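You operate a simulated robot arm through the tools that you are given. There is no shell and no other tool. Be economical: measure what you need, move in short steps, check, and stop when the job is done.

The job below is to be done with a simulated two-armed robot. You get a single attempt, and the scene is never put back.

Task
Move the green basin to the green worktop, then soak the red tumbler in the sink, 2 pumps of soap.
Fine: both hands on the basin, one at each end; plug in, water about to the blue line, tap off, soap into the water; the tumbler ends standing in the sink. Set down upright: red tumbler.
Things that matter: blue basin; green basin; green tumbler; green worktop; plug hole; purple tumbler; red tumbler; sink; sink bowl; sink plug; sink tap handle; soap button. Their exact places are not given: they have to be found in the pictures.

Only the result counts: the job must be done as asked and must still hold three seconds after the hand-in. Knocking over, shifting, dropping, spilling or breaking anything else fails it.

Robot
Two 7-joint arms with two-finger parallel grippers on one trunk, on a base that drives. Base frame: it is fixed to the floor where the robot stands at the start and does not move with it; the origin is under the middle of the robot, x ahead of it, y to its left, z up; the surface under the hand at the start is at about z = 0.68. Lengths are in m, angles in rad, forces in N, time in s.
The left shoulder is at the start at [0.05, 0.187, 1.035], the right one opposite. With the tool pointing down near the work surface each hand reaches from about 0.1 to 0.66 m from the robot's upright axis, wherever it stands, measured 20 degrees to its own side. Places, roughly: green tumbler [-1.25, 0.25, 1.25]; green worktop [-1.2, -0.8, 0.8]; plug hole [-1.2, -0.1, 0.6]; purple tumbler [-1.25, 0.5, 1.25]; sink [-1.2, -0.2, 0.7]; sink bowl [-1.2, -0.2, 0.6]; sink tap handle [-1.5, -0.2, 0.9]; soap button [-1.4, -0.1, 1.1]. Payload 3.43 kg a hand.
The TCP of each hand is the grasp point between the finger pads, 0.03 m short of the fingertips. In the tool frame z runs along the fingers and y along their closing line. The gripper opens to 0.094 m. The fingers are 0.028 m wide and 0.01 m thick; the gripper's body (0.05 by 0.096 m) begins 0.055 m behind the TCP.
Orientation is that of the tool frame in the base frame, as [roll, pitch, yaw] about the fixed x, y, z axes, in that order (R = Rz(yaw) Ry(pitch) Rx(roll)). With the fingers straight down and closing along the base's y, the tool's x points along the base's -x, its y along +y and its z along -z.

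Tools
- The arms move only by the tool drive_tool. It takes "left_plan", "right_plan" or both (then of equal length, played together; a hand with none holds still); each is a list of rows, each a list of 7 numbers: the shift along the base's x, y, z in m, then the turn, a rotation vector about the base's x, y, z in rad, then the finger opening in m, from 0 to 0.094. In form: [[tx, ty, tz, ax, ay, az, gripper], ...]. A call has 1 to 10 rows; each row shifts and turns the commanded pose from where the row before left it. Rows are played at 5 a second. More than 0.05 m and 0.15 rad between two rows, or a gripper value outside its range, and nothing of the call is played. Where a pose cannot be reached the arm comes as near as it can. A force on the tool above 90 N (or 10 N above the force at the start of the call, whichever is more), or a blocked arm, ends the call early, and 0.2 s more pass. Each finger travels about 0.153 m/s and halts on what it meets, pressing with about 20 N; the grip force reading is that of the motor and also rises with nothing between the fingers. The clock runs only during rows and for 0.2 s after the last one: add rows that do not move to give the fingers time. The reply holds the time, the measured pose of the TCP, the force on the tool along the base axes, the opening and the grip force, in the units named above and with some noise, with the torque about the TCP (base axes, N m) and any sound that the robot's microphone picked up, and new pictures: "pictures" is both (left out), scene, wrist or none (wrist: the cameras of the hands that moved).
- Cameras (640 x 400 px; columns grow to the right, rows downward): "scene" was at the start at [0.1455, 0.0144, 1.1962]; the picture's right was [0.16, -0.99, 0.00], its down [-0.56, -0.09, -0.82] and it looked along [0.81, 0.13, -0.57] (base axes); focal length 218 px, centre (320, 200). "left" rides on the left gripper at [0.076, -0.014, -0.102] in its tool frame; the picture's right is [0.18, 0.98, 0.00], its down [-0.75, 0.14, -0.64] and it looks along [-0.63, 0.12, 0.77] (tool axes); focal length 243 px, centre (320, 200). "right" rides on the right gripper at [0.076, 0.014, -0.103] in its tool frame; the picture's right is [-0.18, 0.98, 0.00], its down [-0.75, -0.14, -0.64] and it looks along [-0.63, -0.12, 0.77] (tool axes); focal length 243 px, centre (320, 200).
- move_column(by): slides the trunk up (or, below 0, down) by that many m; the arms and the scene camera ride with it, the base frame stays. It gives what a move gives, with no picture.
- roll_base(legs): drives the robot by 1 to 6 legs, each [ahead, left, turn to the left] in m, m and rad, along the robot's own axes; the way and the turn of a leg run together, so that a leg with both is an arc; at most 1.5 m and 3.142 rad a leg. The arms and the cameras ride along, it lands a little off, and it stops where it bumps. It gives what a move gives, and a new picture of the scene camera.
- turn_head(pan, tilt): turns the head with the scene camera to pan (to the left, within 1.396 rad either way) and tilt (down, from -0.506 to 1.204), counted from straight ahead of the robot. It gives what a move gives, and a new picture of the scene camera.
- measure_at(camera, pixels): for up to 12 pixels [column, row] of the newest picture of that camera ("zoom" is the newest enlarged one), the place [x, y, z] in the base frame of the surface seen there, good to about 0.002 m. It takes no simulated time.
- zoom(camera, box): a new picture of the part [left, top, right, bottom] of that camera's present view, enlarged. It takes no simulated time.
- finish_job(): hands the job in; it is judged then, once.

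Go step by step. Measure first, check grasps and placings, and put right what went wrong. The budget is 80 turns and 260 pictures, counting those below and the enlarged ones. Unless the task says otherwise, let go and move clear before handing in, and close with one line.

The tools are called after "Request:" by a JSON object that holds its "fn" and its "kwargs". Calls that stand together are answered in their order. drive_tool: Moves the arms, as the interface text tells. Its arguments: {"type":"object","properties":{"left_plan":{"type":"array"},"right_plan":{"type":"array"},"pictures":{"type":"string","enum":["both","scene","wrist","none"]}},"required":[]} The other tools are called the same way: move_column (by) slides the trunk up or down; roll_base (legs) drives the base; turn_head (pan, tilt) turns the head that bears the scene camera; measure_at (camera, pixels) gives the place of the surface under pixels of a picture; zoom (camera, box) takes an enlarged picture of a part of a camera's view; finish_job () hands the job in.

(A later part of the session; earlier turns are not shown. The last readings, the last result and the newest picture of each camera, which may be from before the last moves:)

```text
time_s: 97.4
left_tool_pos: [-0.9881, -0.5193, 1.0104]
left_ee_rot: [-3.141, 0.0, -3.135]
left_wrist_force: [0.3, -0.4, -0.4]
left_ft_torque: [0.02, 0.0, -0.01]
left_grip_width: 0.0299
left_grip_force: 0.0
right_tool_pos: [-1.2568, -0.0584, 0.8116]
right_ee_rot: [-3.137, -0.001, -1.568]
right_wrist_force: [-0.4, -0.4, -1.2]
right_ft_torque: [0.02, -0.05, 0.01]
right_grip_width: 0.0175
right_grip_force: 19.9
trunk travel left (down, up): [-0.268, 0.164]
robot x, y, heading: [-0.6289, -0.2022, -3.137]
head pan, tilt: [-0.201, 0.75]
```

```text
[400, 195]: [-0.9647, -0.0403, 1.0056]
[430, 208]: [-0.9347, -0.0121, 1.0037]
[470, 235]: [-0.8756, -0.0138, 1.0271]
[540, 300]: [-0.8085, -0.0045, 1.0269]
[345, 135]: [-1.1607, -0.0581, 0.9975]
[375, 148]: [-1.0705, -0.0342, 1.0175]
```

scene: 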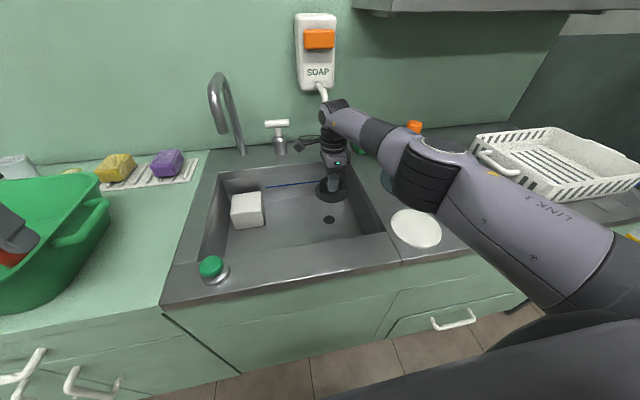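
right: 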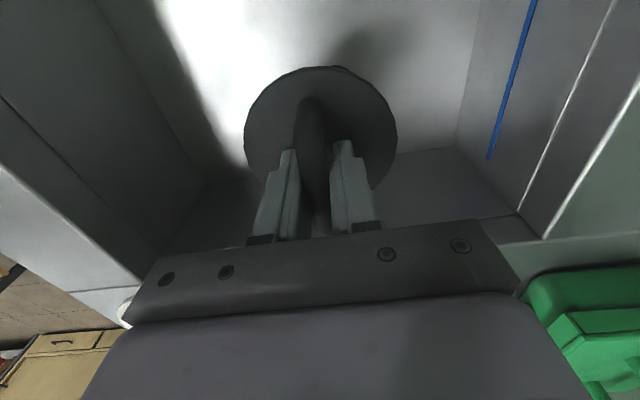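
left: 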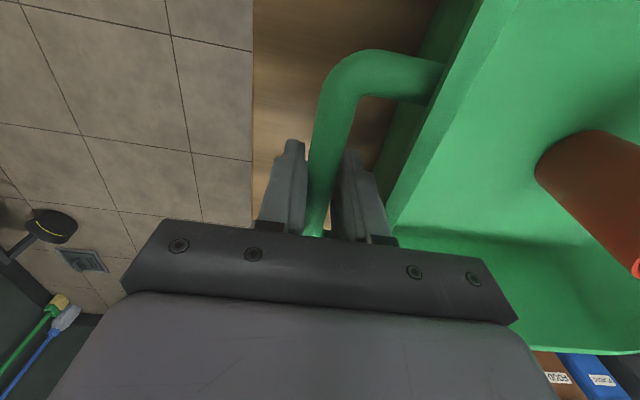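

Links are near z≈1.0, so I can lower the trunk 0.08 safely, then finish with the arm.

Request:
{"fn": "move_column", "kwargs": {"by": -0.08}}

Request:
{"fn": "drive_tool", "kwargs": {"right_plan": [[0.008, -0.003, 0, 0, 0, 0, 0], [0, 0, -0.02, 0, 0, 0, 0], [0, 0, -0.008, 0, 0, 0, 0], [0, 0, 0, 0, 0, 0, 0]]}}

```text
time_s: 98.6
left_tool_pos: [-0.9873, -0.5203, 0.9308]
left_ee_rot: [3.141, 0.0, -3.134]
left_wrist_force: [0.3, 0.0, 0.6]
left_ft_torque: [0.0, 0.01, 0.02]
left_grip_width: 0.03
left_grip_force: 0.1
right_tool_pos: [-1.2576, -0.0571, 0.732]
right_ee_rot: [-3.139, -0.003, -1.569]
right_wrist_force: [-0.2, -0.2, -0.2]
right_ft_torque: [-0.01, 0.01, 0.02]
right_grip_width: 0.0174
right_grip_force: 19.7
trunk travel left (down, up): [-0.188, 0.244]
robot x, y, heading: [-0.6306, -0.2034, -3.134]
head pan, tilt: [-0.201, 0.75]
```

```text
time_s: 99.6
left_tool_pos: [-0.9877, -0.5199, 0.9308]
left_ee_rot: [3.14, -0.001, -3.134]
left_wrist_force: [-0.4, 1.2, 0.6]
left_ft_torque: [-0.02, 0.03, -0.03]
left_grip_width: 0.0299
left_grip_force: 0.0
right_tool_pos: [-1.2487, -0.0608, 0.7045]
right_ee_rot: [-3.139, -0.002, -1.569]
right_wrist_force: [0.3, 0.4, -1.0]
right_ft_torque: [-0.01, -0.02, -0.02]
right_grip_width: 0.0175
right_grip_force: 19.8
trunk travel left (down, up): [-0.188, 0.244]
robot x, y, heading: [-0.631, -0.2047, -3.133]
head pan, tilt: [-0.201, 0.75]
```

scene: 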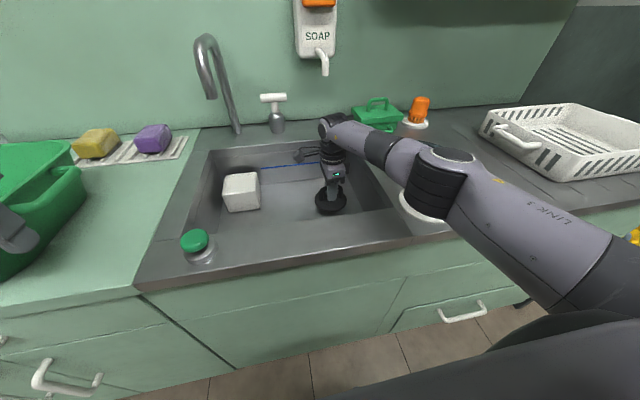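
right: 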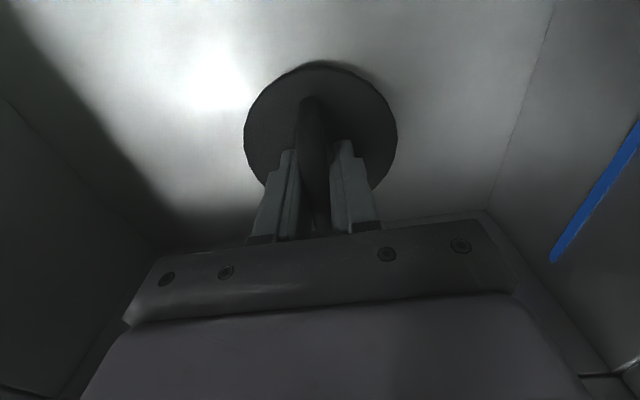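

Centred over the hole at (−1.249,−0.061); lowering the last centimetre.

Request:
{"fn": "drive_tool", "kwargs": {"right_plan": [[0, 0, -0.006, 0, 0, 0, 0], [0, 0, -0.005, 0, 0, 0, 0], [0, 0, -0.004, 0, 0, 0, 0], [0, 0, 0, 0, 0, 0, 0]], "pictures": "none"}}

```text
time_s: 100.6
left_tool_pos: [-0.9864, -0.5199, 0.9326]
left_ee_rot: [3.141, -0.003, -3.134]
left_wrist_force: [-0.1, 0.0, -0.5]
left_ft_torque: [0.03, 0.0, 0.01]
left_grip_width: 0.0299
left_grip_force: 0.0
right_tool_pos: [-1.2488, -0.0615, 0.6955]
right_ee_rot: [3.138, -0.001, -1.568]
right_wrist_force: [4.2, 1.2, 25.9]
right_ft_torque: [0.03, -0.01, 0.01]
right_grip_width: 0.0175
right_grip_force: 20.0
trunk travel left (down, up): [-0.188, 0.244]
robot x, y, heading: [-0.6301, -0.2016, -3.138]
head pan, tilt: [-0.201, 0.75]
```

Contact with 26 N downwards, so the plug is seated. I'll release and lift out.

Request:
{"fn": "drive_tool", "kwargs": {"right_plan": [[0, 0, 0.002, 0, 0, 0, 0.0], [0, 0, 0, 0, 0, 0, 0.04], [0, 0, 0, 0, 0, 0, 0.04], [0, 0, 0.03, 0, 0, 0, 0.04], [0, 0, 0.04, 0, 0, 0, 0.04], [0, 0, 0.045, 0, 0, 0, 0.04], [0.02, 0, 0.04, 0, 0, 0, 0.04], [0.03, 0.02, 0.03, 0, 0, 0, 0.04], [0.03, 0.02, 0.03, 0, 0, 0, 0.04]]}}

Request:
{"fn": "zoom", "kwargs": {"camera": "scene", "box": [170, 130, 410, 280]}}

```text
time_s: 102.6
left_tool_pos: [-0.9866, -0.5203, 0.9316]
left_ee_rot: [-3.141, 0.001, -3.135]
left_wrist_force: [-0.7, 0.1, -0.3]
left_ft_torque: [0.0, 0.0, 0.01]
left_grip_width: 0.03
left_grip_force: 0.1
right_tool_pos: [-1.1701, -0.0204, 0.9072]
right_ee_rot: [-3.139, -0.003, -1.569]
right_wrist_force: [0.3, 0.3, 0.1]
right_ft_torque: [-0.01, 0.0, -0.01]
right_grip_width: 0.04
right_grip_force: 0.1
trunk travel left (down, up): [-0.188, 0.244]
robot x, y, heading: [-0.6298, -0.2053, -3.135]
head pan, tilt: [-0.201, 0.75]
```

scene: 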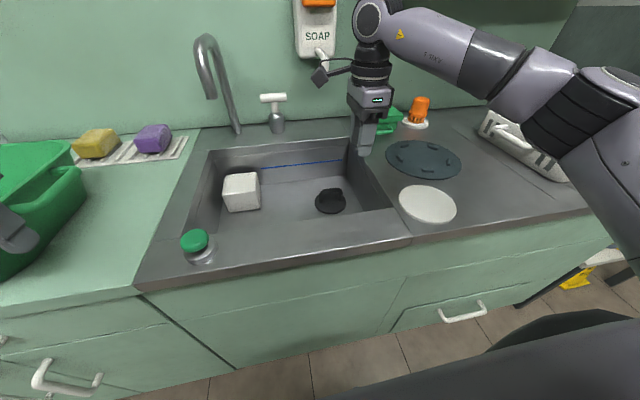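
right: 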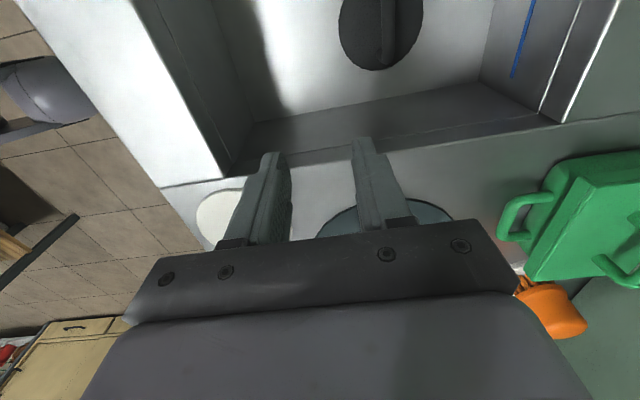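

```text
2.67 times, centred on (290, 205) of scene
```

zoom: 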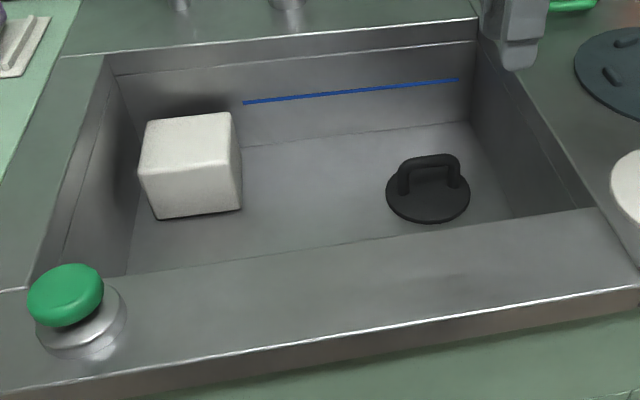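

Plug covers the hole. Now the tap: zooming on the lever (273,100) and spout.

Request:
{"fn": "zoom", "kwargs": {"camera": "scene", "box": [180, 20, 360, 140]}}

Request:
{"fn": "turn_head", "kwargs": {"pan": 0.0, "tilt": 0.4}}

Request:
{"fn": "zoom", "kwargs": {"camera": "scene", "box": [250, 130, 350, 220]}}

```text
3.33 times, centred on (270, 80) of scene
```

zoom: 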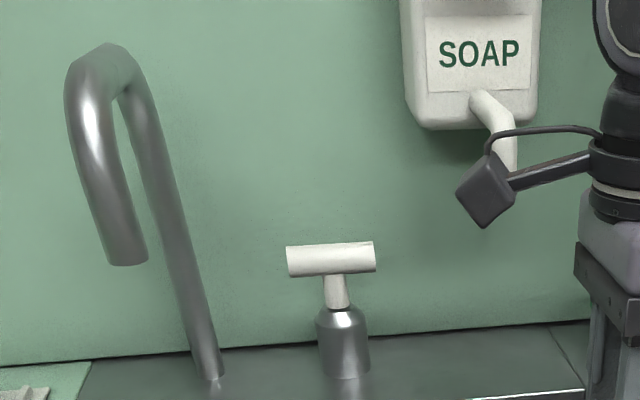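

```text
time_s: 103.4
left_tool_pos: [-0.9888, -0.5197, 0.9311]
left_ee_rot: [3.141, 0.001, -3.135]
left_wrist_force: [-0.2, 0.2, 0.2]
left_ft_torque: [-0.03, -0.01, 0.01]
left_grip_width: 0.0298
left_grip_force: 0.1
right_tool_pos: [-1.1711, -0.0205, 0.9065]
right_ee_rot: [-3.14, -0.002, -1.569]
right_wrist_force: [0.2, -0.4, -0.1]
right_ft_torque: [-0.01, 0.0, 0.01]
right_grip_width: 0.04
right_grip_force: 0.0
trunk travel left (down, up): [-0.188, 0.244]
robot x, y, heading: [-0.6334, -0.2053, -3.137]
head pan, tilt: [0.0, 0.4]
```

scene: 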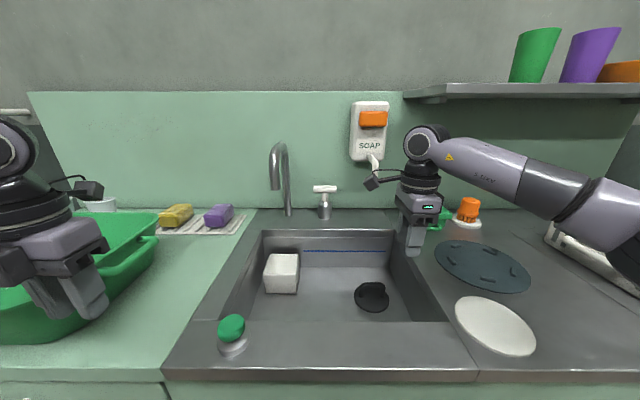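

```text
4.44 times, centred on (300, 175) of scene
```

zoom: 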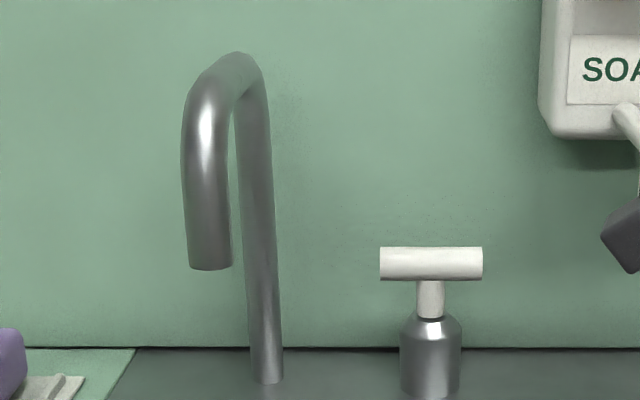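

The tap handle is a T-bar (along y, −0.22..−0.157, z≈0.904) on an upright stem, so likely a turn handle. I'll raise and retract the left hand, and tilt the right gripper to point forward, closed, to push one end of the bar.

Request:
{"fn": "drive_tool", "kwargs": {"left_plan": [[0.02, 0, 0.03, 0, 0, 0, 0.03], [0.02, 0, 0.03, 0, 0, 0, 0.03], [0.02, 0, 0.03, 0, 0, 0, 0.03], [0.02, 0, 0.03, 0, 0, 0, 0.03], [0.02, 0, 0.02, 0, 0, 0, 0.03], [0, 0, 0, 0, 0, 0, 0.03], [0, 0, 0, 0, 0, 0, 0.03], [0, 0, 0, 0, 0, 0, 0.03], [0, 0, 0, 0, 0, 0, 0.03], [0, 0, 0, 0, 0, 0, 0.03]], "right_plan": [[-0.006, 0.004, 0.005, 0, 0.149, 0, 0.04], [-0.006, 0.004, 0.005, 0, 0.149, 0, 0.0], [-0.006, 0.004, 0.005, 0, 0.149, 0, 0.0], [-0.006, 0.004, 0.005, 0, 0.149, 0, 0.0], [-0.006, 0.004, 0.005, 0, 0.149, 0, 0.0], [-0.006, 0.004, 0, 0, 0.149, 0, 0.0], [-0.006, 0.004, 0, 0, 0.149, 0, 0.0], [-0.006, 0.004, 0, 0, 0.149, 0, 0.0], [-0.006, 0.004, 0, 0, 0.149, 0, 0.0], [-0.006, 0.004, 0, 0, 0.149, 0, 0.0]], "pictures": "scene"}}

```text
time_s: 105.6
left_tool_pos: [-0.8888, -0.5186, 1.0706]
left_ee_rot: [3.141, 0.0, -3.135]
left_wrist_force: [-0.4, 0.3, -0.6]
left_ft_torque: [-0.02, -0.01, 0.02]
left_grip_width: 0.0299
left_grip_force: 0.1
right_tool_pos: [-1.2223, 0.0052, 0.9337]
right_ee_rot: [1.822, 0.004, -1.555]
right_wrist_force: [0.7, -0.6, 0.1]
right_ft_torque: [0.01, -0.02, -0.01]
right_grip_width: 0.0
right_grip_force: 20.2
right hand out of reach, approached as far as the arm can: row 9, 10
trunk travel left (down, up): [-0.188, 0.244]
robot x, y, heading: [-0.6288, -0.2016, -3.132]
head pan, tilt: [0.0, 0.4]
```

scene: 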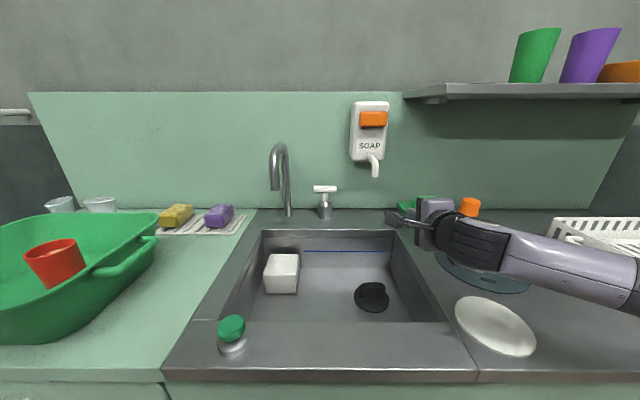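

The right hand is nearly level, pointing forward. Shifting the base left 0.15 to line up with the tap.

Request:
{"fn": "roll_base", "kwargs": {"legs": [[0, 0.15, 0]]}}

Request:
{"fn": "drive_tool", "kwargs": {"right_plan": [[-0.03, 0, 0, 0, 0.03, 0, 0], [-0.03, 0, 0, 0, 0.03, 0, 0], [0, 0, 0, 0, 0, 0, 0]], "pictures": "both"}}

```text
time_s: 107.6
left_tool_pos: [-0.8877, -0.6704, 1.0712]
left_ee_rot: [3.141, 0.0, -3.132]
left_wrist_force: [-0.1, 0.0, -0.6]
left_ft_torque: [-0.01, -0.02, -0.04]
left_grip_width: 0.0298
left_grip_force: 0.1
right_tool_pos: [-1.2212, -0.1458, 0.9329]
right_ee_rot: [1.822, 0.003, -1.554]
right_wrist_force: [-0.7, 0.2, 0.3]
right_ft_torque: [0.0, 0.01, -0.03]
right_grip_width: 0.0002
right_grip_force: 20.5
trunk travel left (down, up): [-0.188, 0.244]
robot x, y, heading: [-0.6324, -0.3548, -3.135]
head pan, tilt: [0.0, 0.4]
```

scene: 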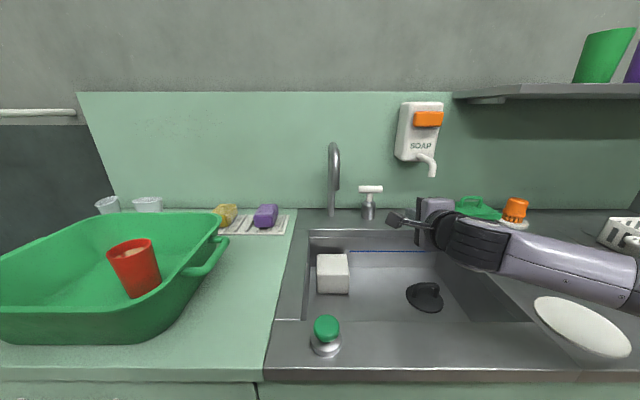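

```text
time_s: 108.4
left_tool_pos: [-0.8876, -0.6711, 1.0711]
left_ee_rot: [3.141, 0.0, -3.133]
left_wrist_force: [-0.2, 0.2, 0.1]
left_ft_torque: [0.03, 0.01, -0.02]
left_grip_width: 0.0299
left_grip_force: 0.0
right_tool_pos: [-1.2722, -0.145, 0.9336]
right_ee_rot: [1.774, 0.006, -1.557]
right_wrist_force: [0.5, -0.1, 0.7]
right_ft_torque: [0.02, -0.03, -0.05]
right_grip_width: 0.0
right_grip_force: 19.5
right hand out of reach, approached as far as the arm can: row 2
trunk travel left (down, up): [-0.188, 0.244]
robot x, y, heading: [-0.6335, -0.3527, -3.133]
head pan, tilt: [0.0, 0.4]
```

scene: 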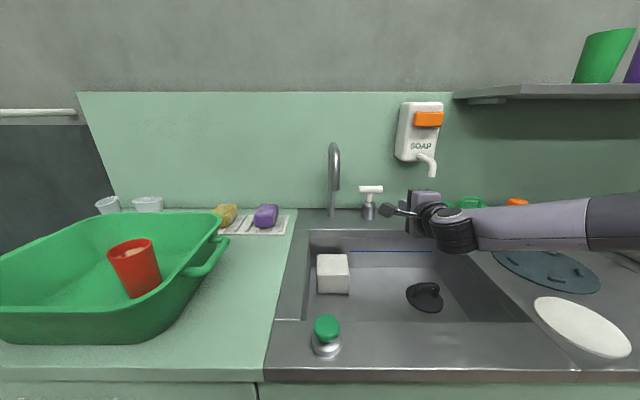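
right: 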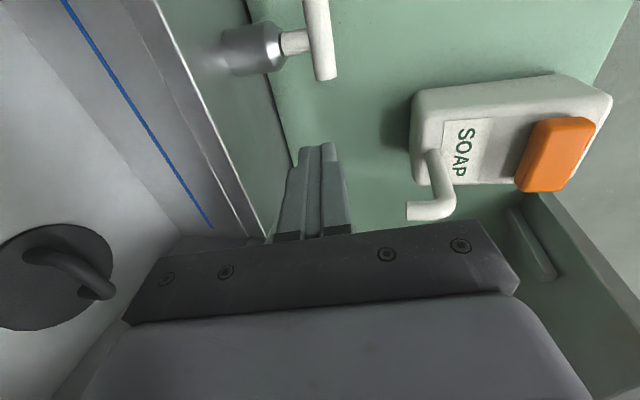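

The fingers point at the wall to the right of the T-bar end. I'll advance toward its right end (y≈−0.165, z≈0.905).

Request:
{"fn": "drive_tool", "kwargs": {"right_plan": [[-0.03, -0.007, -0.008, 0, 0, 0, 0], [-0.03, -0.007, -0.008, 0, 0, 0, 0], [-0.03, -0.006, -0.007, 0, 0, 0, 0], [-0.02, 0, 0, 0, 0, 0, 0], [0, 0, 0, 0, 0, 0, 0]], "pictures": "both"}}

```text
time_s: 109.6
left_tool_pos: [-0.8858, -0.6709, 1.0716]
left_ee_rot: [-3.141, 0.0, -3.132]
left_wrist_force: [-1.1, 0.4, 0.5]
left_ft_torque: [0.0, 0.01, 0.02]
left_grip_width: 0.0303
left_grip_force: 0.0
right_tool_pos: [-1.3832, -0.144, 0.9226]
right_ee_rot: [1.762, 0.005, -1.556]
right_wrist_force: [-1.2, -0.3, 0.3]
right_ft_torque: [-0.05, 0.0, -0.01]
right_grip_width: 0.0
right_grip_force: 20.2
right hand out of reach, approached as far as the arm can: row 1
trunk travel left (down, up): [-0.188, 0.244]
robot x, y, heading: [-0.6313, -0.3504, -3.141]
head pan, tilt: [0.0, 0.4]
```

scene: 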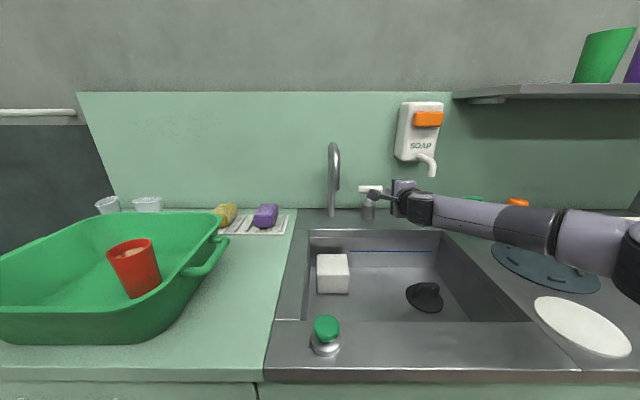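
right: 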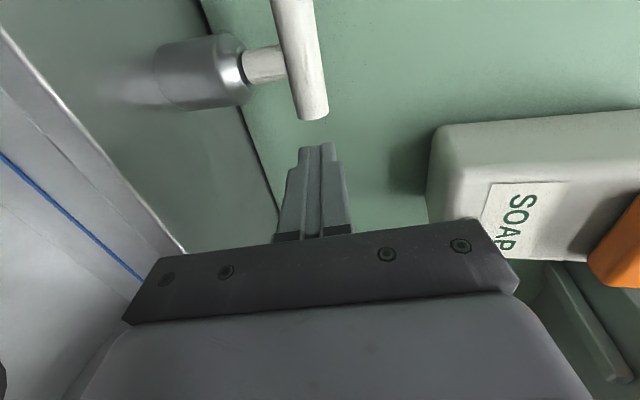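

Tip is just right of and slightly above the bar end. Adjust y −0.022, z −0.012, then push back gently.

Request:
{"fn": "drive_tool", "kwargs": {"right_plan": [[0, -0.011, -0.006, 0, 0, 0, 0], [0, -0.011, -0.006, 0, 0, 0, 0], [-0.015, 0, 0, 0, 0, 0, 0], [-0.015, 0, 0, 0, 0, 0, 0], [-0.01, 0, 0, 0, 0, 0, 0], [-0.01, 0, 0, 0, 0, 0, 0], [0, 0, 0, 0, 0, 0, 0]], "pictures": "both"}}

```text
time_s: 111.2
left_tool_pos: [-0.8875, -0.6687, 1.0722]
left_ee_rot: [-3.14, 0.0, -3.137]
left_wrist_force: [0.5, -0.1, -0.3]
left_ft_torque: [-0.05, -0.03, 0.0]
left_grip_width: 0.03
left_grip_force: 0.1
right_tool_pos: [-1.4329, -0.1622, 0.9112]
right_ee_rot: [1.76, 0.004, -1.562]
right_wrist_force: [6.8, 7.9, 2.5]
right_ft_torque: [0.03, 0.05, -0.14]
right_grip_width: 0.0
right_grip_force: 19.9
trunk travel left (down, up): [-0.188, 0.244]
robot x, y, heading: [-0.6297, -0.3531, -3.134]
head pan, tilt: [0.0, 0.4]
```

scene: 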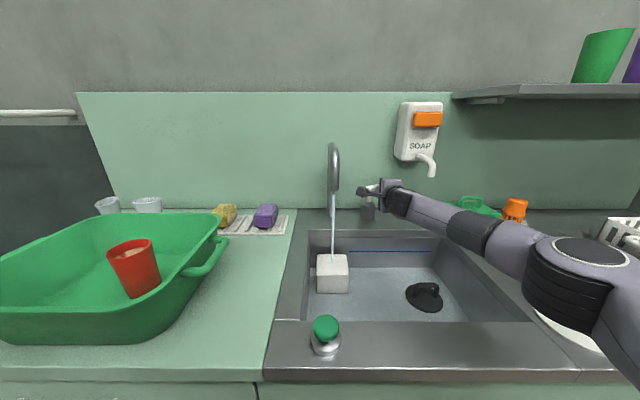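
right: 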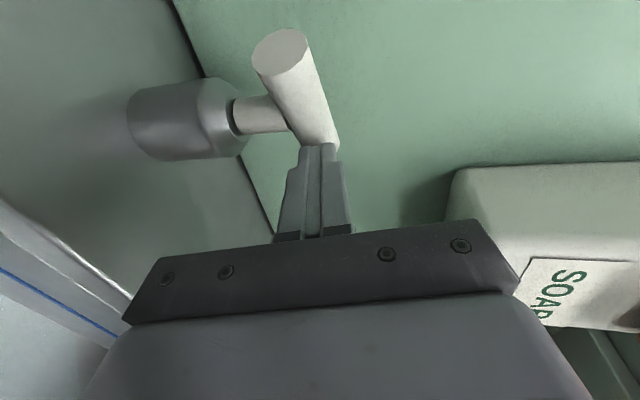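

Water runs: the T-bar turned and a stream falls from the spout. I'll retreat slightly, angle the fingers toward the left end for the shut-off, and watch the level.

Request:
{"fn": "drive_tool", "kwargs": {"right_plan": [[0.04, 0.01, 0, 0, 0, 0.0, 0], [0.01, 0.01, 0, 0, 0, 0.1, 0], [0, 0, 0, 0, 0, 0.1, 0], [0, 0, 0, 0, 0, 0.1, 0], [0, -0.02, 0, 0, 0, 0, 0], [0, -0.02, 0, 0, 0, 0, 0], [0, -0.02, 0, 0, 0, 0, 0]], "pictures": "both"}}

Request:
{"fn": "zoom", "kwargs": {"camera": "scene", "box": [290, 180, 490, 305]}}

```text
time_s: 112.8
left_tool_pos: [-0.8879, -0.6688, 1.0715]
left_ee_rot: [-3.14, 0.001, -3.133]
left_wrist_force: [0.7, 0.0, -0.1]
left_ft_torque: [0.03, -0.02, 0.01]
left_grip_width: 0.0302
left_grip_force: 0.2
right_tool_pos: [-1.3825, -0.2065, 0.9108]
right_ee_rot: [1.762, 0.006, -1.257]
right_wrist_force: [0.5, 0.3, -0.8]
right_ft_torque: [0.0, -0.02, -0.02]
right_grip_width: 0.0001
right_grip_force: 19.8
trunk travel left (down, up): [-0.188, 0.244]
robot x, y, heading: [-0.6305, -0.3586, -3.14]
head pan, tilt: [0.0, 0.4]
```

scene: 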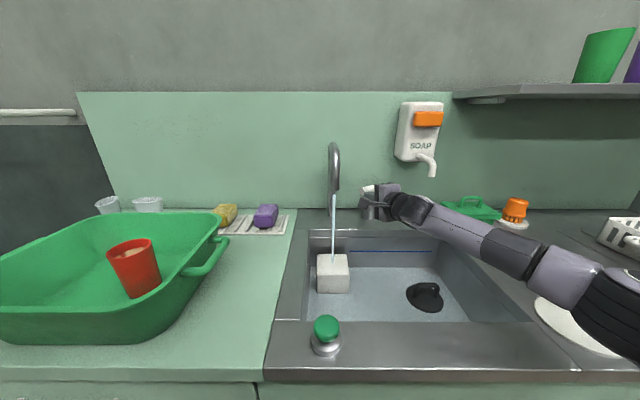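
right: 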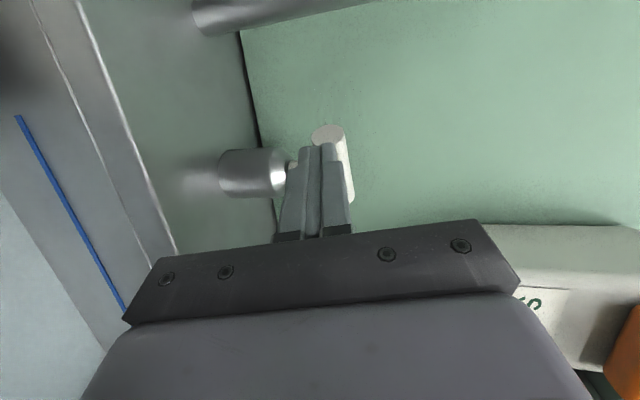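

```text
3.20 times, centred on (390, 242) of scene
```

zoom: 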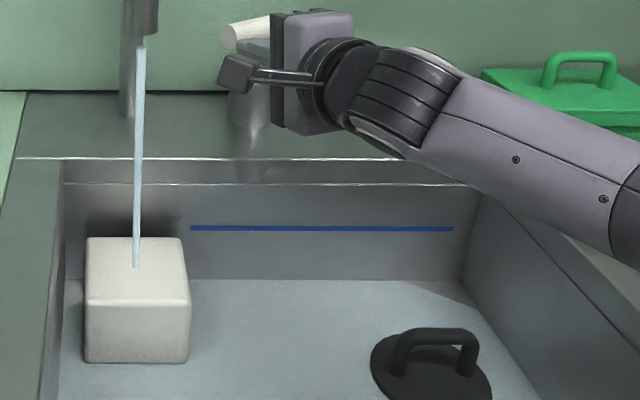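

Measuring the water level.

Request:
{"fn": "measure_at", "kwargs": {"camera": "zoom", "pixels": [[250, 330], [300, 290], [300, 265], [330, 229], [350, 340], [235, 32], [150, 20]]}}

```text
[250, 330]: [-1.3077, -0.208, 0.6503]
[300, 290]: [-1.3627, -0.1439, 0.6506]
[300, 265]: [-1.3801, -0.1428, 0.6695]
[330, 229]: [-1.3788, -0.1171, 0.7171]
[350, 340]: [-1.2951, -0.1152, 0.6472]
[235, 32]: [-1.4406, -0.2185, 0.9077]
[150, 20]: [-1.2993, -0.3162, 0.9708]
```

Level isn't measurable yet; waiting in place while it fills.

Request:
{"fn": "drive_tool", "kwargs": {"right_plan": [[0, 0, 0, 0, 0, 0, 0], [0, 0, 0, 0, 0, 0, 0], [0, 0, 0, 0, 0, 0, 0], [0, 0, 0, 0, 0, 0, 0], [0, 0, 0, 0, 0, 0, 0], [0, 0, 0, 0, 0, 0, 0], [0, 0, 0, 0, 0, 0, 0], [0, 0, 0, 0, 0, 0, 0], [0, 0, 0, 0, 0, 0, 0], [0, 0, 0, 0, 0, 0, 0]], "pictures": "none"}}

Request:
{"fn": "zoom", "kwargs": {"camera": "scene", "box": [290, 180, 490, 305]}}

Request:
{"fn": "measure_at", "kwargs": {"camera": "zoom", "pixels": [[250, 330], [300, 290], [300, 275], [330, 229], [350, 340], [250, 380]]}}

```text
time_s: 115.0
left_tool_pos: [-0.8884, -0.6703, 1.0724]
left_ee_rot: [3.141, 0.0, -3.133]
left_wrist_force: [-0.2, -0.1, -0.4]
left_ft_torque: [0.02, 0.0, -0.03]
left_grip_width: 0.0299
left_grip_force: 0.1
right_tool_pos: [-1.3822, -0.2061, 0.9098]
right_ee_rot: [1.762, 0.006, -1.256]
right_wrist_force: [0.3, 1.3, -0.6]
right_ft_torque: [-0.03, 0.01, 0.01]
right_grip_width: 0.0001
right_grip_force: 19.4
trunk travel left (down, up): [-0.188, 0.244]
robot x, y, heading: [-0.6299, -0.3521, -3.138]
head pan, tilt: [0.0, 0.4]
```

```text
3.20 times, centred on (390, 242) of scene
```

zoom: 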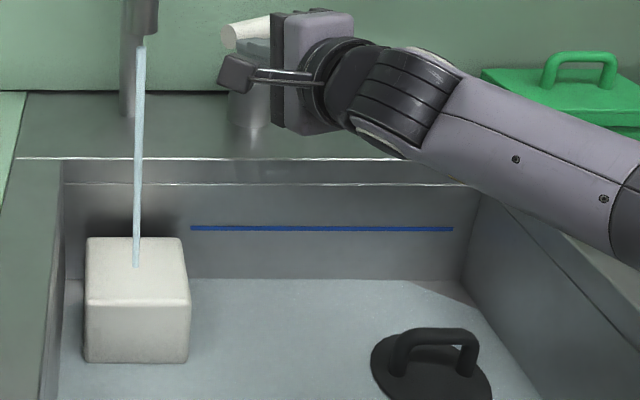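

```text
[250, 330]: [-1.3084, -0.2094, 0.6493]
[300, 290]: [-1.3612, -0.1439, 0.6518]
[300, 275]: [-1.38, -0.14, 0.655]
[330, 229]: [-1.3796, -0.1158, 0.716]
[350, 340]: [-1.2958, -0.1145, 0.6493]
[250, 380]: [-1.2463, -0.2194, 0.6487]
```

Barely any change in 2 s, so the flow may be slow. Waiting longer before judging.

Request:
{"fn": "drive_tool", "kwargs": {"right_plan": [[0, 0, 0, 0, 0, 0, 0], [0, 0, 0, 0, 0, 0, 0], [0, 0, 0, 0, 0, 0, 0], [0, 0, 0, 0, 0, 0, 0], [0, 0, 0, 0, 0, 0, 0], [0, 0, 0, 0, 0, 0, 0], [0, 0, 0, 0, 0, 0, 0], [0, 0, 0, 0, 0, 0, 0], [0, 0, 0, 0, 0, 0, 0], [0, 0, 0, 0, 0, 0, 0]], "pictures": "none"}}

Request:
{"fn": "drive_tool", "kwargs": {"right_plan": [[0, 0, 0, 0, 0, 0, 0], [0, 0, 0, 0, 0, 0, 0], [0, 0, 0, 0, 0, 0, 0], [0, 0, 0, 0, 0, 0, 0], [0, 0, 0, 0, 0, 0, 0], [0, 0, 0, 0, 0, 0, 0], [0, 0, 0, 0, 0, 0, 0], [0, 0, 0, 0, 0, 0, 0], [0, 0, 0, 0, 0, 0, 0], [0, 0, 0, 0, 0, 0, 0]], "pictures": "none"}}

Request:
{"fn": "zoom", "kwargs": {"camera": "scene", "box": [290, 180, 490, 305]}}

Request:
{"fn": "measure_at", "kwargs": {"camera": "zoom", "pixels": [[250, 330], [300, 290], [300, 275], [330, 229], [350, 340], [250, 380]]}}

```text
time_s: 117.2
left_tool_pos: [-0.8872, -0.6697, 1.0715]
left_ee_rot: [3.141, -0.001, -3.132]
left_wrist_force: [0.3, -0.3, 0.2]
left_ft_torque: [-0.01, -0.02, 0.01]
left_grip_width: 0.03
left_grip_force: 0.1
right_tool_pos: [-1.3824, -0.2059, 0.9095]
right_ee_rot: [1.762, 0.006, -1.256]
right_wrist_force: [1.4, 0.3, 0.0]
right_ft_torque: [0.0, 0.03, -0.01]
right_grip_width: 0.0
right_grip_force: 20.5
trunk travel left (down, up): [-0.188, 0.244]
robot x, y, heading: [-0.6299, -0.3551, -3.137]
head pan, tilt: [0.0, 0.4]
```

```text
time_s: 119.4
left_tool_pos: [-0.8885, -0.6699, 1.0715]
left_ee_rot: [3.141, 0.0, -3.133]
left_wrist_force: [-0.7, 0.6, -0.2]
left_ft_torque: [0.01, 0.0, -0.04]
left_grip_width: 0.0298
left_grip_force: 0.1
right_tool_pos: [-1.3834, -0.2068, 0.9104]
right_ee_rot: [1.763, 0.005, -1.256]
right_wrist_force: [0.9, 0.7, 1.2]
right_ft_torque: [0.01, -0.04, 0.03]
right_grip_width: 0.0
right_grip_force: 19.8
trunk travel left (down, up): [-0.188, 0.244]
robot x, y, heading: [-0.6314, -0.3573, -3.139]
head pan, tilt: [0.0, 0.4]
```

```text
3.20 times, centred on (390, 242) of scene
```

zoom: 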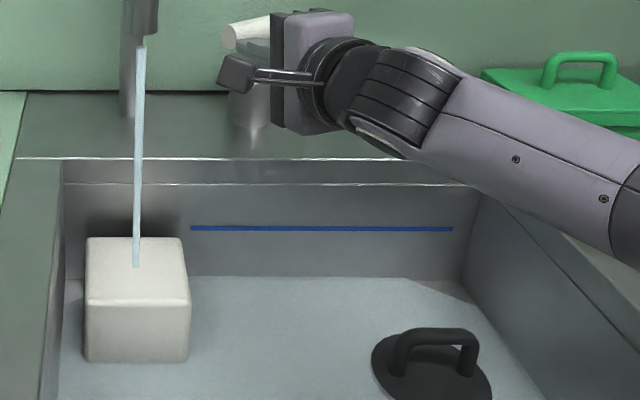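

```text
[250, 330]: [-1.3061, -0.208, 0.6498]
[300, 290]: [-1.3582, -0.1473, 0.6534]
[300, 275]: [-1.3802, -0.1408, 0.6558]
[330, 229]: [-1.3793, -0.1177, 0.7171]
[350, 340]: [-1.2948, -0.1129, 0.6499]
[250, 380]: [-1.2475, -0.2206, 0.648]
```

The level edge creeps up only ~4 mm in 6 s, as the valve is only partly open. I'll push the right end of the bar further to open it more.

Request:
{"fn": "drive_tool", "kwargs": {"right_plan": [[0, 0.04, 0, 0, 0, 0, 0], [-0.025, 0.01, 0, 0, 0, 0, 0], [-0.025, 0, 0, 0, 0, 0, 0], [-0.012, 0, 0, 0, 0, 0, 0], [-0.012, -0.004, 0, 0, 0, 0, 0], [-0.01, -0.006, 0, 0, 0, 0, 0], [0, 0, 0, 0, 0, 0, 0]], "pictures": "both"}}

```text
time_s: 121.0
left_tool_pos: [-0.8884, -0.6689, 1.0711]
left_ee_rot: [-3.141, 0.001, -3.134]
left_wrist_force: [0.6, -0.3, 0.0]
left_ft_torque: [0.02, 0.0, 0.0]
left_grip_width: 0.0299
left_grip_force: 0.0
right_tool_pos: [-1.445, -0.1537, 0.9166]
right_ee_rot: [1.759, 0.012, -1.271]
right_wrist_force: [2.4, 9.5, -3.7]
right_ft_torque: [0.19, -0.15, -0.17]
right_grip_width: 0.0003
right_grip_force: 19.7
right hand out of reach, approached as far as the arm can: row 3, 4, 5, 6
trunk travel left (down, up): [-0.188, 0.244]
robot x, y, heading: [-0.6303, -0.3562, -3.14]
head pan, tilt: [0.0, 0.4]
```

scene: 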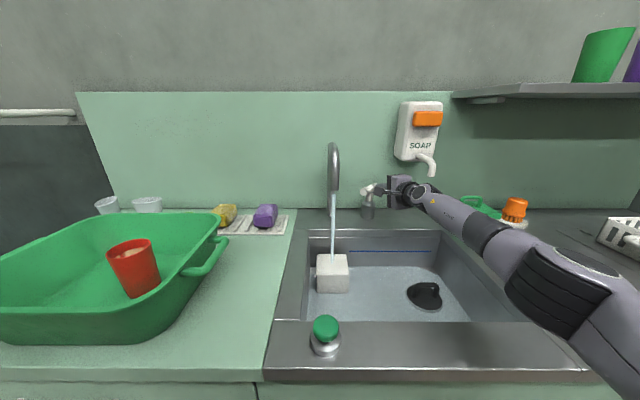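
right: 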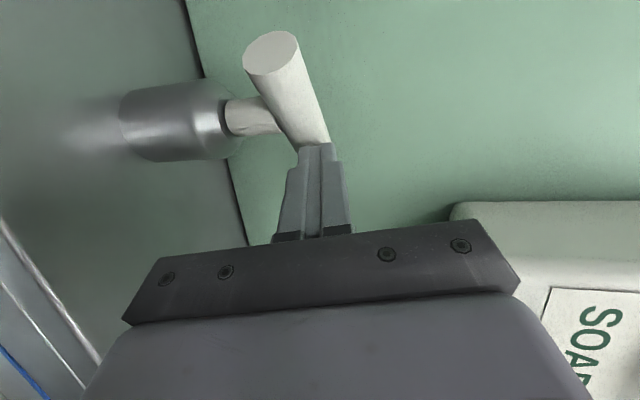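

The bar is now about 45° and the stream stronger; sweeping −y turns it further the same way.

Request:
{"fn": "drive_tool", "kwargs": {"right_plan": [[0, -0.01, 0, 0, 0, 0, 0], [0, -0.01, 0, 0, 0, 0, 0], [0, -0.01, 0, 0, 0, 0, 0], [0, 0, 0, 0, 0, 0, 0]], "pictures": "wrist"}}

Request:
{"fn": "zoom", "kwargs": {"camera": "scene", "box": [290, 180, 490, 305]}}

```text
time_s: 122.0
left_tool_pos: [-0.8886, -0.6649, 1.072]
left_ee_rot: [-3.136, 0.001, -3.135]
left_wrist_force: [-0.3, -0.5, -0.4]
left_ft_torque: [0.0, 0.0, 0.01]
left_grip_width: 0.0301
left_grip_force: 0.0
right_tool_pos: [-1.4476, -0.1563, 0.9172]
right_ee_rot: [1.758, 0.005, -1.303]
right_wrist_force: [-6.2, 49.8, 1.8]
right_ft_torque: [0.68, 0.12, -1.28]
right_grip_width: 0.0002
right_grip_force: 19.7
trunk travel left (down, up): [-0.188, 0.244]
robot x, y, heading: [-0.6314, -0.3553, -3.139]
head pan, tilt: [0.0, 0.4]
```

right: 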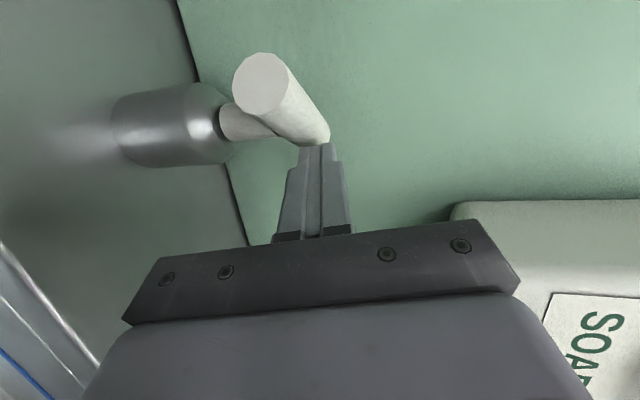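

```text
3.20 times, centred on (390, 242) of scene
```

zoom: 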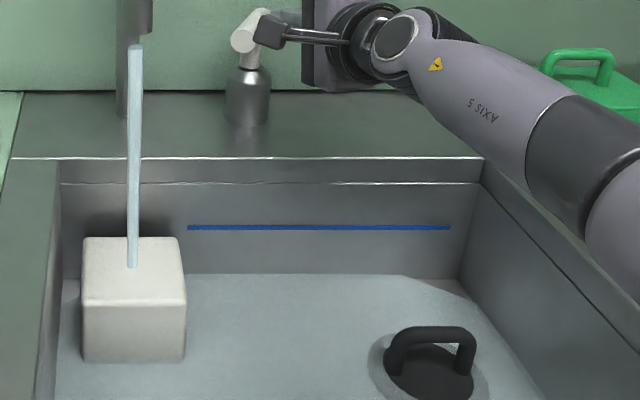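

Stream is now wide open (about 60°, stop felt). I'll back out to a ready position and monitor the level.

Request:
{"fn": "drive_tool", "kwargs": {"right_plan": [[0.01, 0.012, 0, 0, 0, 0, 0], [0.03, 0.01, 0, 0, 0, 0, 0], [0.02, 0, 0, 0, 0, 0, 0], [0, 0, 0, 0, 0, 0, 0], [0, 0, 0, 0, 0, 0, 0], [0, 0, 0, 0, 0, 0, 0], [0, 0, 0, 0, 0, 0, 0], [0, 0, 0, 0, 0, 0, 0], [0, 0, 0, 0, 0, 0, 0], [0, 0, 0, 0, 0, 0, 0]], "pictures": "wrist"}}

Request:
{"fn": "zoom", "kwargs": {"camera": "scene", "box": [290, 180, 490, 305]}}

Request:
{"fn": "measure_at", "kwargs": {"camera": "zoom", "pixels": [[250, 330], [300, 285], [300, 270], [300, 260], [350, 340], [235, 55], [265, 20], [250, 30]]}}

```text
time_s: 124.2
left_tool_pos: [-0.8879, -0.6708, 1.0715]
left_ee_rot: [-3.142, 0.001, -3.132]
left_wrist_force: [0.4, 0.5, -0.4]
left_ft_torque: [0.01, -0.02, 0.01]
left_grip_width: 0.0297
left_grip_force: 0.1
right_tool_pos: [-1.3837, -0.1655, 0.9189]
right_ee_rot: [1.763, 0.005, -1.259]
right_wrist_force: [0.4, 0.3, 0.6]
right_ft_torque: [0.02, -0.03, 0.01]
right_grip_width: 0.0
right_grip_force: 20.4
trunk travel left (down, up): [-0.188, 0.244]
robot x, y, heading: [-0.6313, -0.3579, -3.138]
head pan, tilt: [0.0, 0.4]
```

right: 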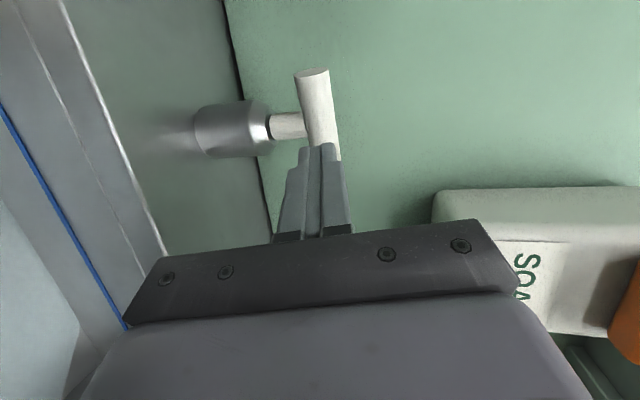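

```text
3.20 times, centred on (390, 242) of scene
```

zoom: 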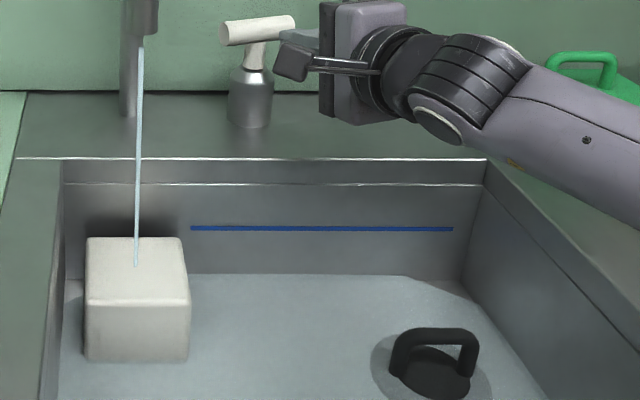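

```text
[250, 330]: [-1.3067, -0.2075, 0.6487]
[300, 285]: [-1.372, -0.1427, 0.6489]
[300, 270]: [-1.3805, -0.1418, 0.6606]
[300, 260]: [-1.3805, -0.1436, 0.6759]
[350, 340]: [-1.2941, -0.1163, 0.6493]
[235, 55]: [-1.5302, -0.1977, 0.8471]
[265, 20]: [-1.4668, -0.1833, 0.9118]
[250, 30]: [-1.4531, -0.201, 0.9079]
```

The handle sprang partly back and the stream thinned, so I'll hold it open with the finger while filling, watching the level closely.

Request:
{"fn": "drive_tool", "kwargs": {"right_plan": [[0, 0.012, 0, 0, 0, 0, 0], [-0.025, 0, 0, 0, 0, 0, 0], [-0.025, 0, 0, 0, 0, 0, 0], [-0.012, 0, 0, 0, 0, 0, 0], [0, -0.008, 0, 0, 0, 0, 0], [0, -0.007, 0, 0, 0, 0, 0], [0, 0, 0, 0, 0, 0, 0], [0, 0, 0, 0, 0, 0, 0], [0, 0, 0, 0, 0, 0, 0], [0, 0, 0, 0, 0, 0, 0]], "pictures": "none"}}

Request:
{"fn": "zoom", "kwargs": {"camera": "scene", "box": [290, 180, 490, 305]}}

Request:
{"fn": "drive_tool", "kwargs": {"right_plan": [[0, 0, 0, 0, 0, 0, 0], [0, 0, 0, 0, 0, 0, 0], [0, 0, 0, 0, 0, 0, 0], [0, 0, 0, 0, 0, 0, 0], [0, 0, 0, 0, 0, 0, 0], [0, 0, 0, 0, 0, 0, 0], [0, 0, 0, 0, 0, 0, 0], [0, 0, 0, 0, 0, 0, 0], [0, 0, 0, 0, 0, 0, 0], [0, 0, 0, 0, 0, 0, 0]], "pictures": "none"}}

Request:
{"fn": "zoom", "kwargs": {"camera": "scene", "box": [290, 180, 490, 305]}}

```text
time_s: 126.4
left_tool_pos: [-0.8846, -0.6688, 1.0737]
left_ee_rot: [-3.138, -0.003, -3.134]
left_wrist_force: [0.2, 0.2, -0.2]
left_ft_torque: [0.0, 0.03, 0.02]
left_grip_width: 0.03
left_grip_force: 0.1
right_tool_pos: [-1.446, -0.1567, 0.9281]
right_ee_rot: [1.746, 0.006, -1.278]
right_wrist_force: [4.4, 28.0, 22.8]
right_ft_torque: [-0.08, 0.44, -0.56]
right_grip_width: 0.0
right_grip_force: 19.7
right hand out of reach, approached as far as the arm can: row 4
trunk travel left (down, up): [-0.188, 0.244]
robot x, y, heading: [-0.63, -0.3554, -3.136]
head pan, tilt: [0.0, 0.4]
```

```text
3.20 times, centred on (390, 242) of scene
```

zoom: 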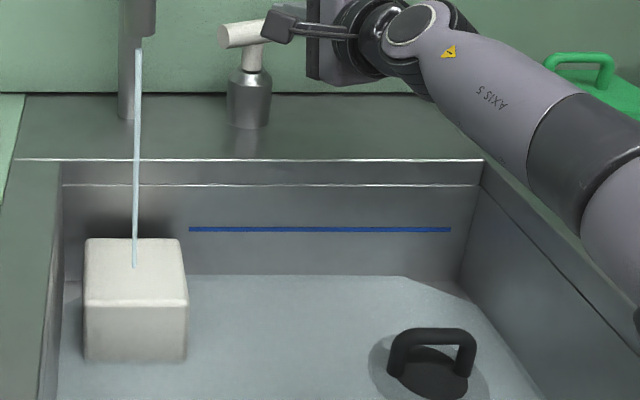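

```text
time_s: 128.6
left_tool_pos: [-0.885, -0.6688, 1.0735]
left_ee_rot: [-3.14, -0.004, -3.132]
left_wrist_force: [-0.4, -1.1, -0.8]
left_ft_torque: [0.01, 0.02, 0.01]
left_grip_width: 0.0298
left_grip_force: 0.1
right_tool_pos: [-1.4461, -0.1588, 0.9288]
right_ee_rot: [1.746, 0.01, -1.273]
right_wrist_force: [2.0, 24.2, 22.8]
right_ft_torque: [-0.11, 0.47, -0.5]
right_grip_width: 0.0
right_grip_force: 20.2
trunk travel left (down, up): [-0.188, 0.244]
robot x, y, heading: [-0.6301, -0.3554, -3.137]
head pan, tilt: [0.0, 0.4]
```

```text
3.20 times, centred on (390, 242) of scene
```

zoom: 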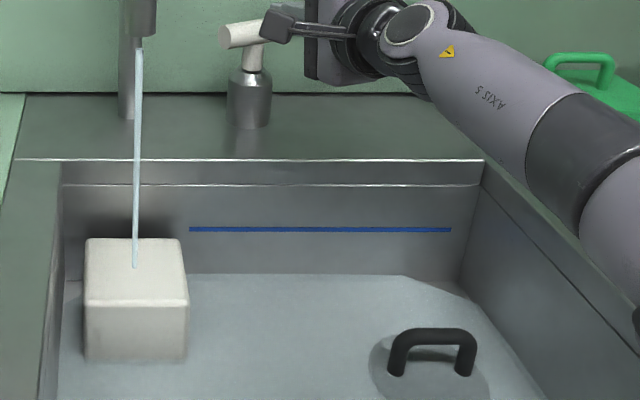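

The finger rode up onto the bar (z 0.928). Backing off, lowering to z≈0.908 and pushing again.

Request:
{"fn": "drive_tool", "kwargs": {"right_plan": [[0.02, 0.015, 0.005, 0, 0, 0, 0], [0.02, 0.005, 0, 0, 0, 0, 0], [0, 0, -0.022, 0, 0, 0, 0], [0, 0, 0, 0, 0, 0, 0]], "pictures": "wrist"}}

```text
time_s: 129.6
left_tool_pos: [-0.8881, -0.6706, 1.0711]
left_ee_rot: [-3.14, 0.002, -3.134]
left_wrist_force: [0.3, 0.1, 0.8]
left_ft_torque: [-0.02, 0.0, 0.0]
left_grip_width: 0.03
left_grip_force: 0.1
right_tool_pos: [-1.4057, -0.1504, 0.9024]
right_ee_rot: [1.766, 0.005, -1.255]
right_wrist_force: [-0.3, 0.2, -0.5]
right_ft_torque: [0.0, -0.02, 0.01]
right_grip_width: 0.0
right_grip_force: 19.8
trunk travel left (down, up): [-0.188, 0.244]
robot x, y, heading: [-0.6329, -0.3516, -3.134]
head pan, tilt: [0.0, 0.4]
```

right: 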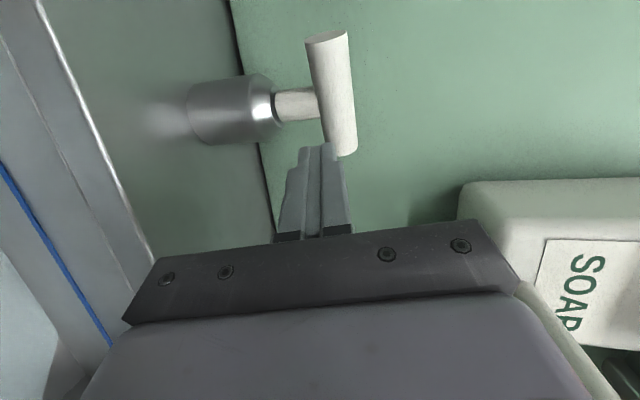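

Finger is slightly below the bar's axis; raising 6 mm and pushing again.

Request:
{"fn": "drive_tool", "kwargs": {"right_plan": [[0, 0, 0.007, 0, 0, 0, 0], [-0.02, 0, 0, 0, 0, 0, 0], [-0.018, 0, 0, 0, 0, 0, 0], [0, -0.01, 0, 0, 0, 0, 0], [0, -0.01, 0, 0, 0, 0, 0], [0, -0.006, 0, 0, 0, 0, 0], [0, 0, 0, 0, 0, 0, 0], [0, 0, 0, 0, 0, 0, 0]], "pictures": "wrist"}}

Request:
{"fn": "zoom", "kwargs": {"camera": "scene", "box": [290, 180, 490, 305]}}

```text
time_s: 131.4
left_tool_pos: [-0.8853, -0.6678, 1.073]
left_ee_rot: [-3.137, -0.002, -3.134]
left_wrist_force: [-0.5, 0.2, 0.3]
left_ft_torque: [0.02, 0.0, -0.01]
left_grip_width: 0.0299
left_grip_force: 0.0
right_tool_pos: [-1.438, -0.1567, 0.909]
right_ee_rot: [1.76, 0.005, -1.283]
right_wrist_force: [24.5, 40.7, 2.7]
right_ft_torque: [0.46, 0.28, -0.38]
right_grip_width: 0.0002
right_grip_force: 19.5
right hand out of reach, approached as far as the arm can: row 2
trunk travel left (down, up): [-0.188, 0.244]
robot x, y, heading: [-0.6266, -0.3559, -3.14]
head pan, tilt: [0.0, 0.4]
```

right: 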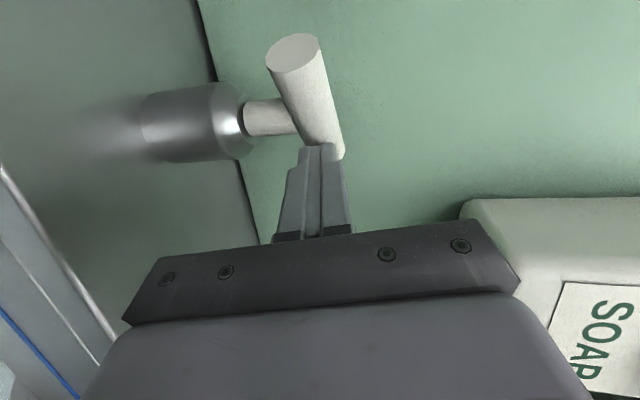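

```text
3.20 times, centred on (390, 242) of scene
```

zoom: 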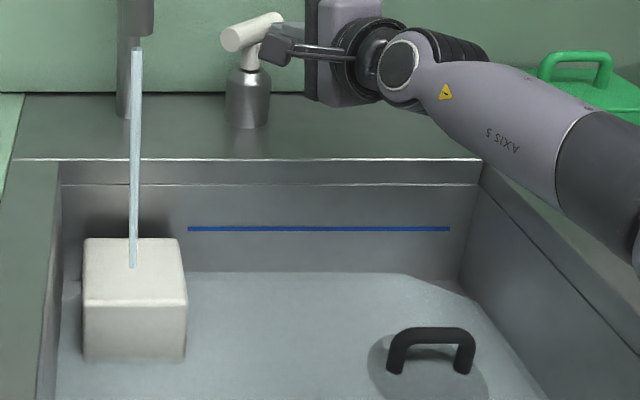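

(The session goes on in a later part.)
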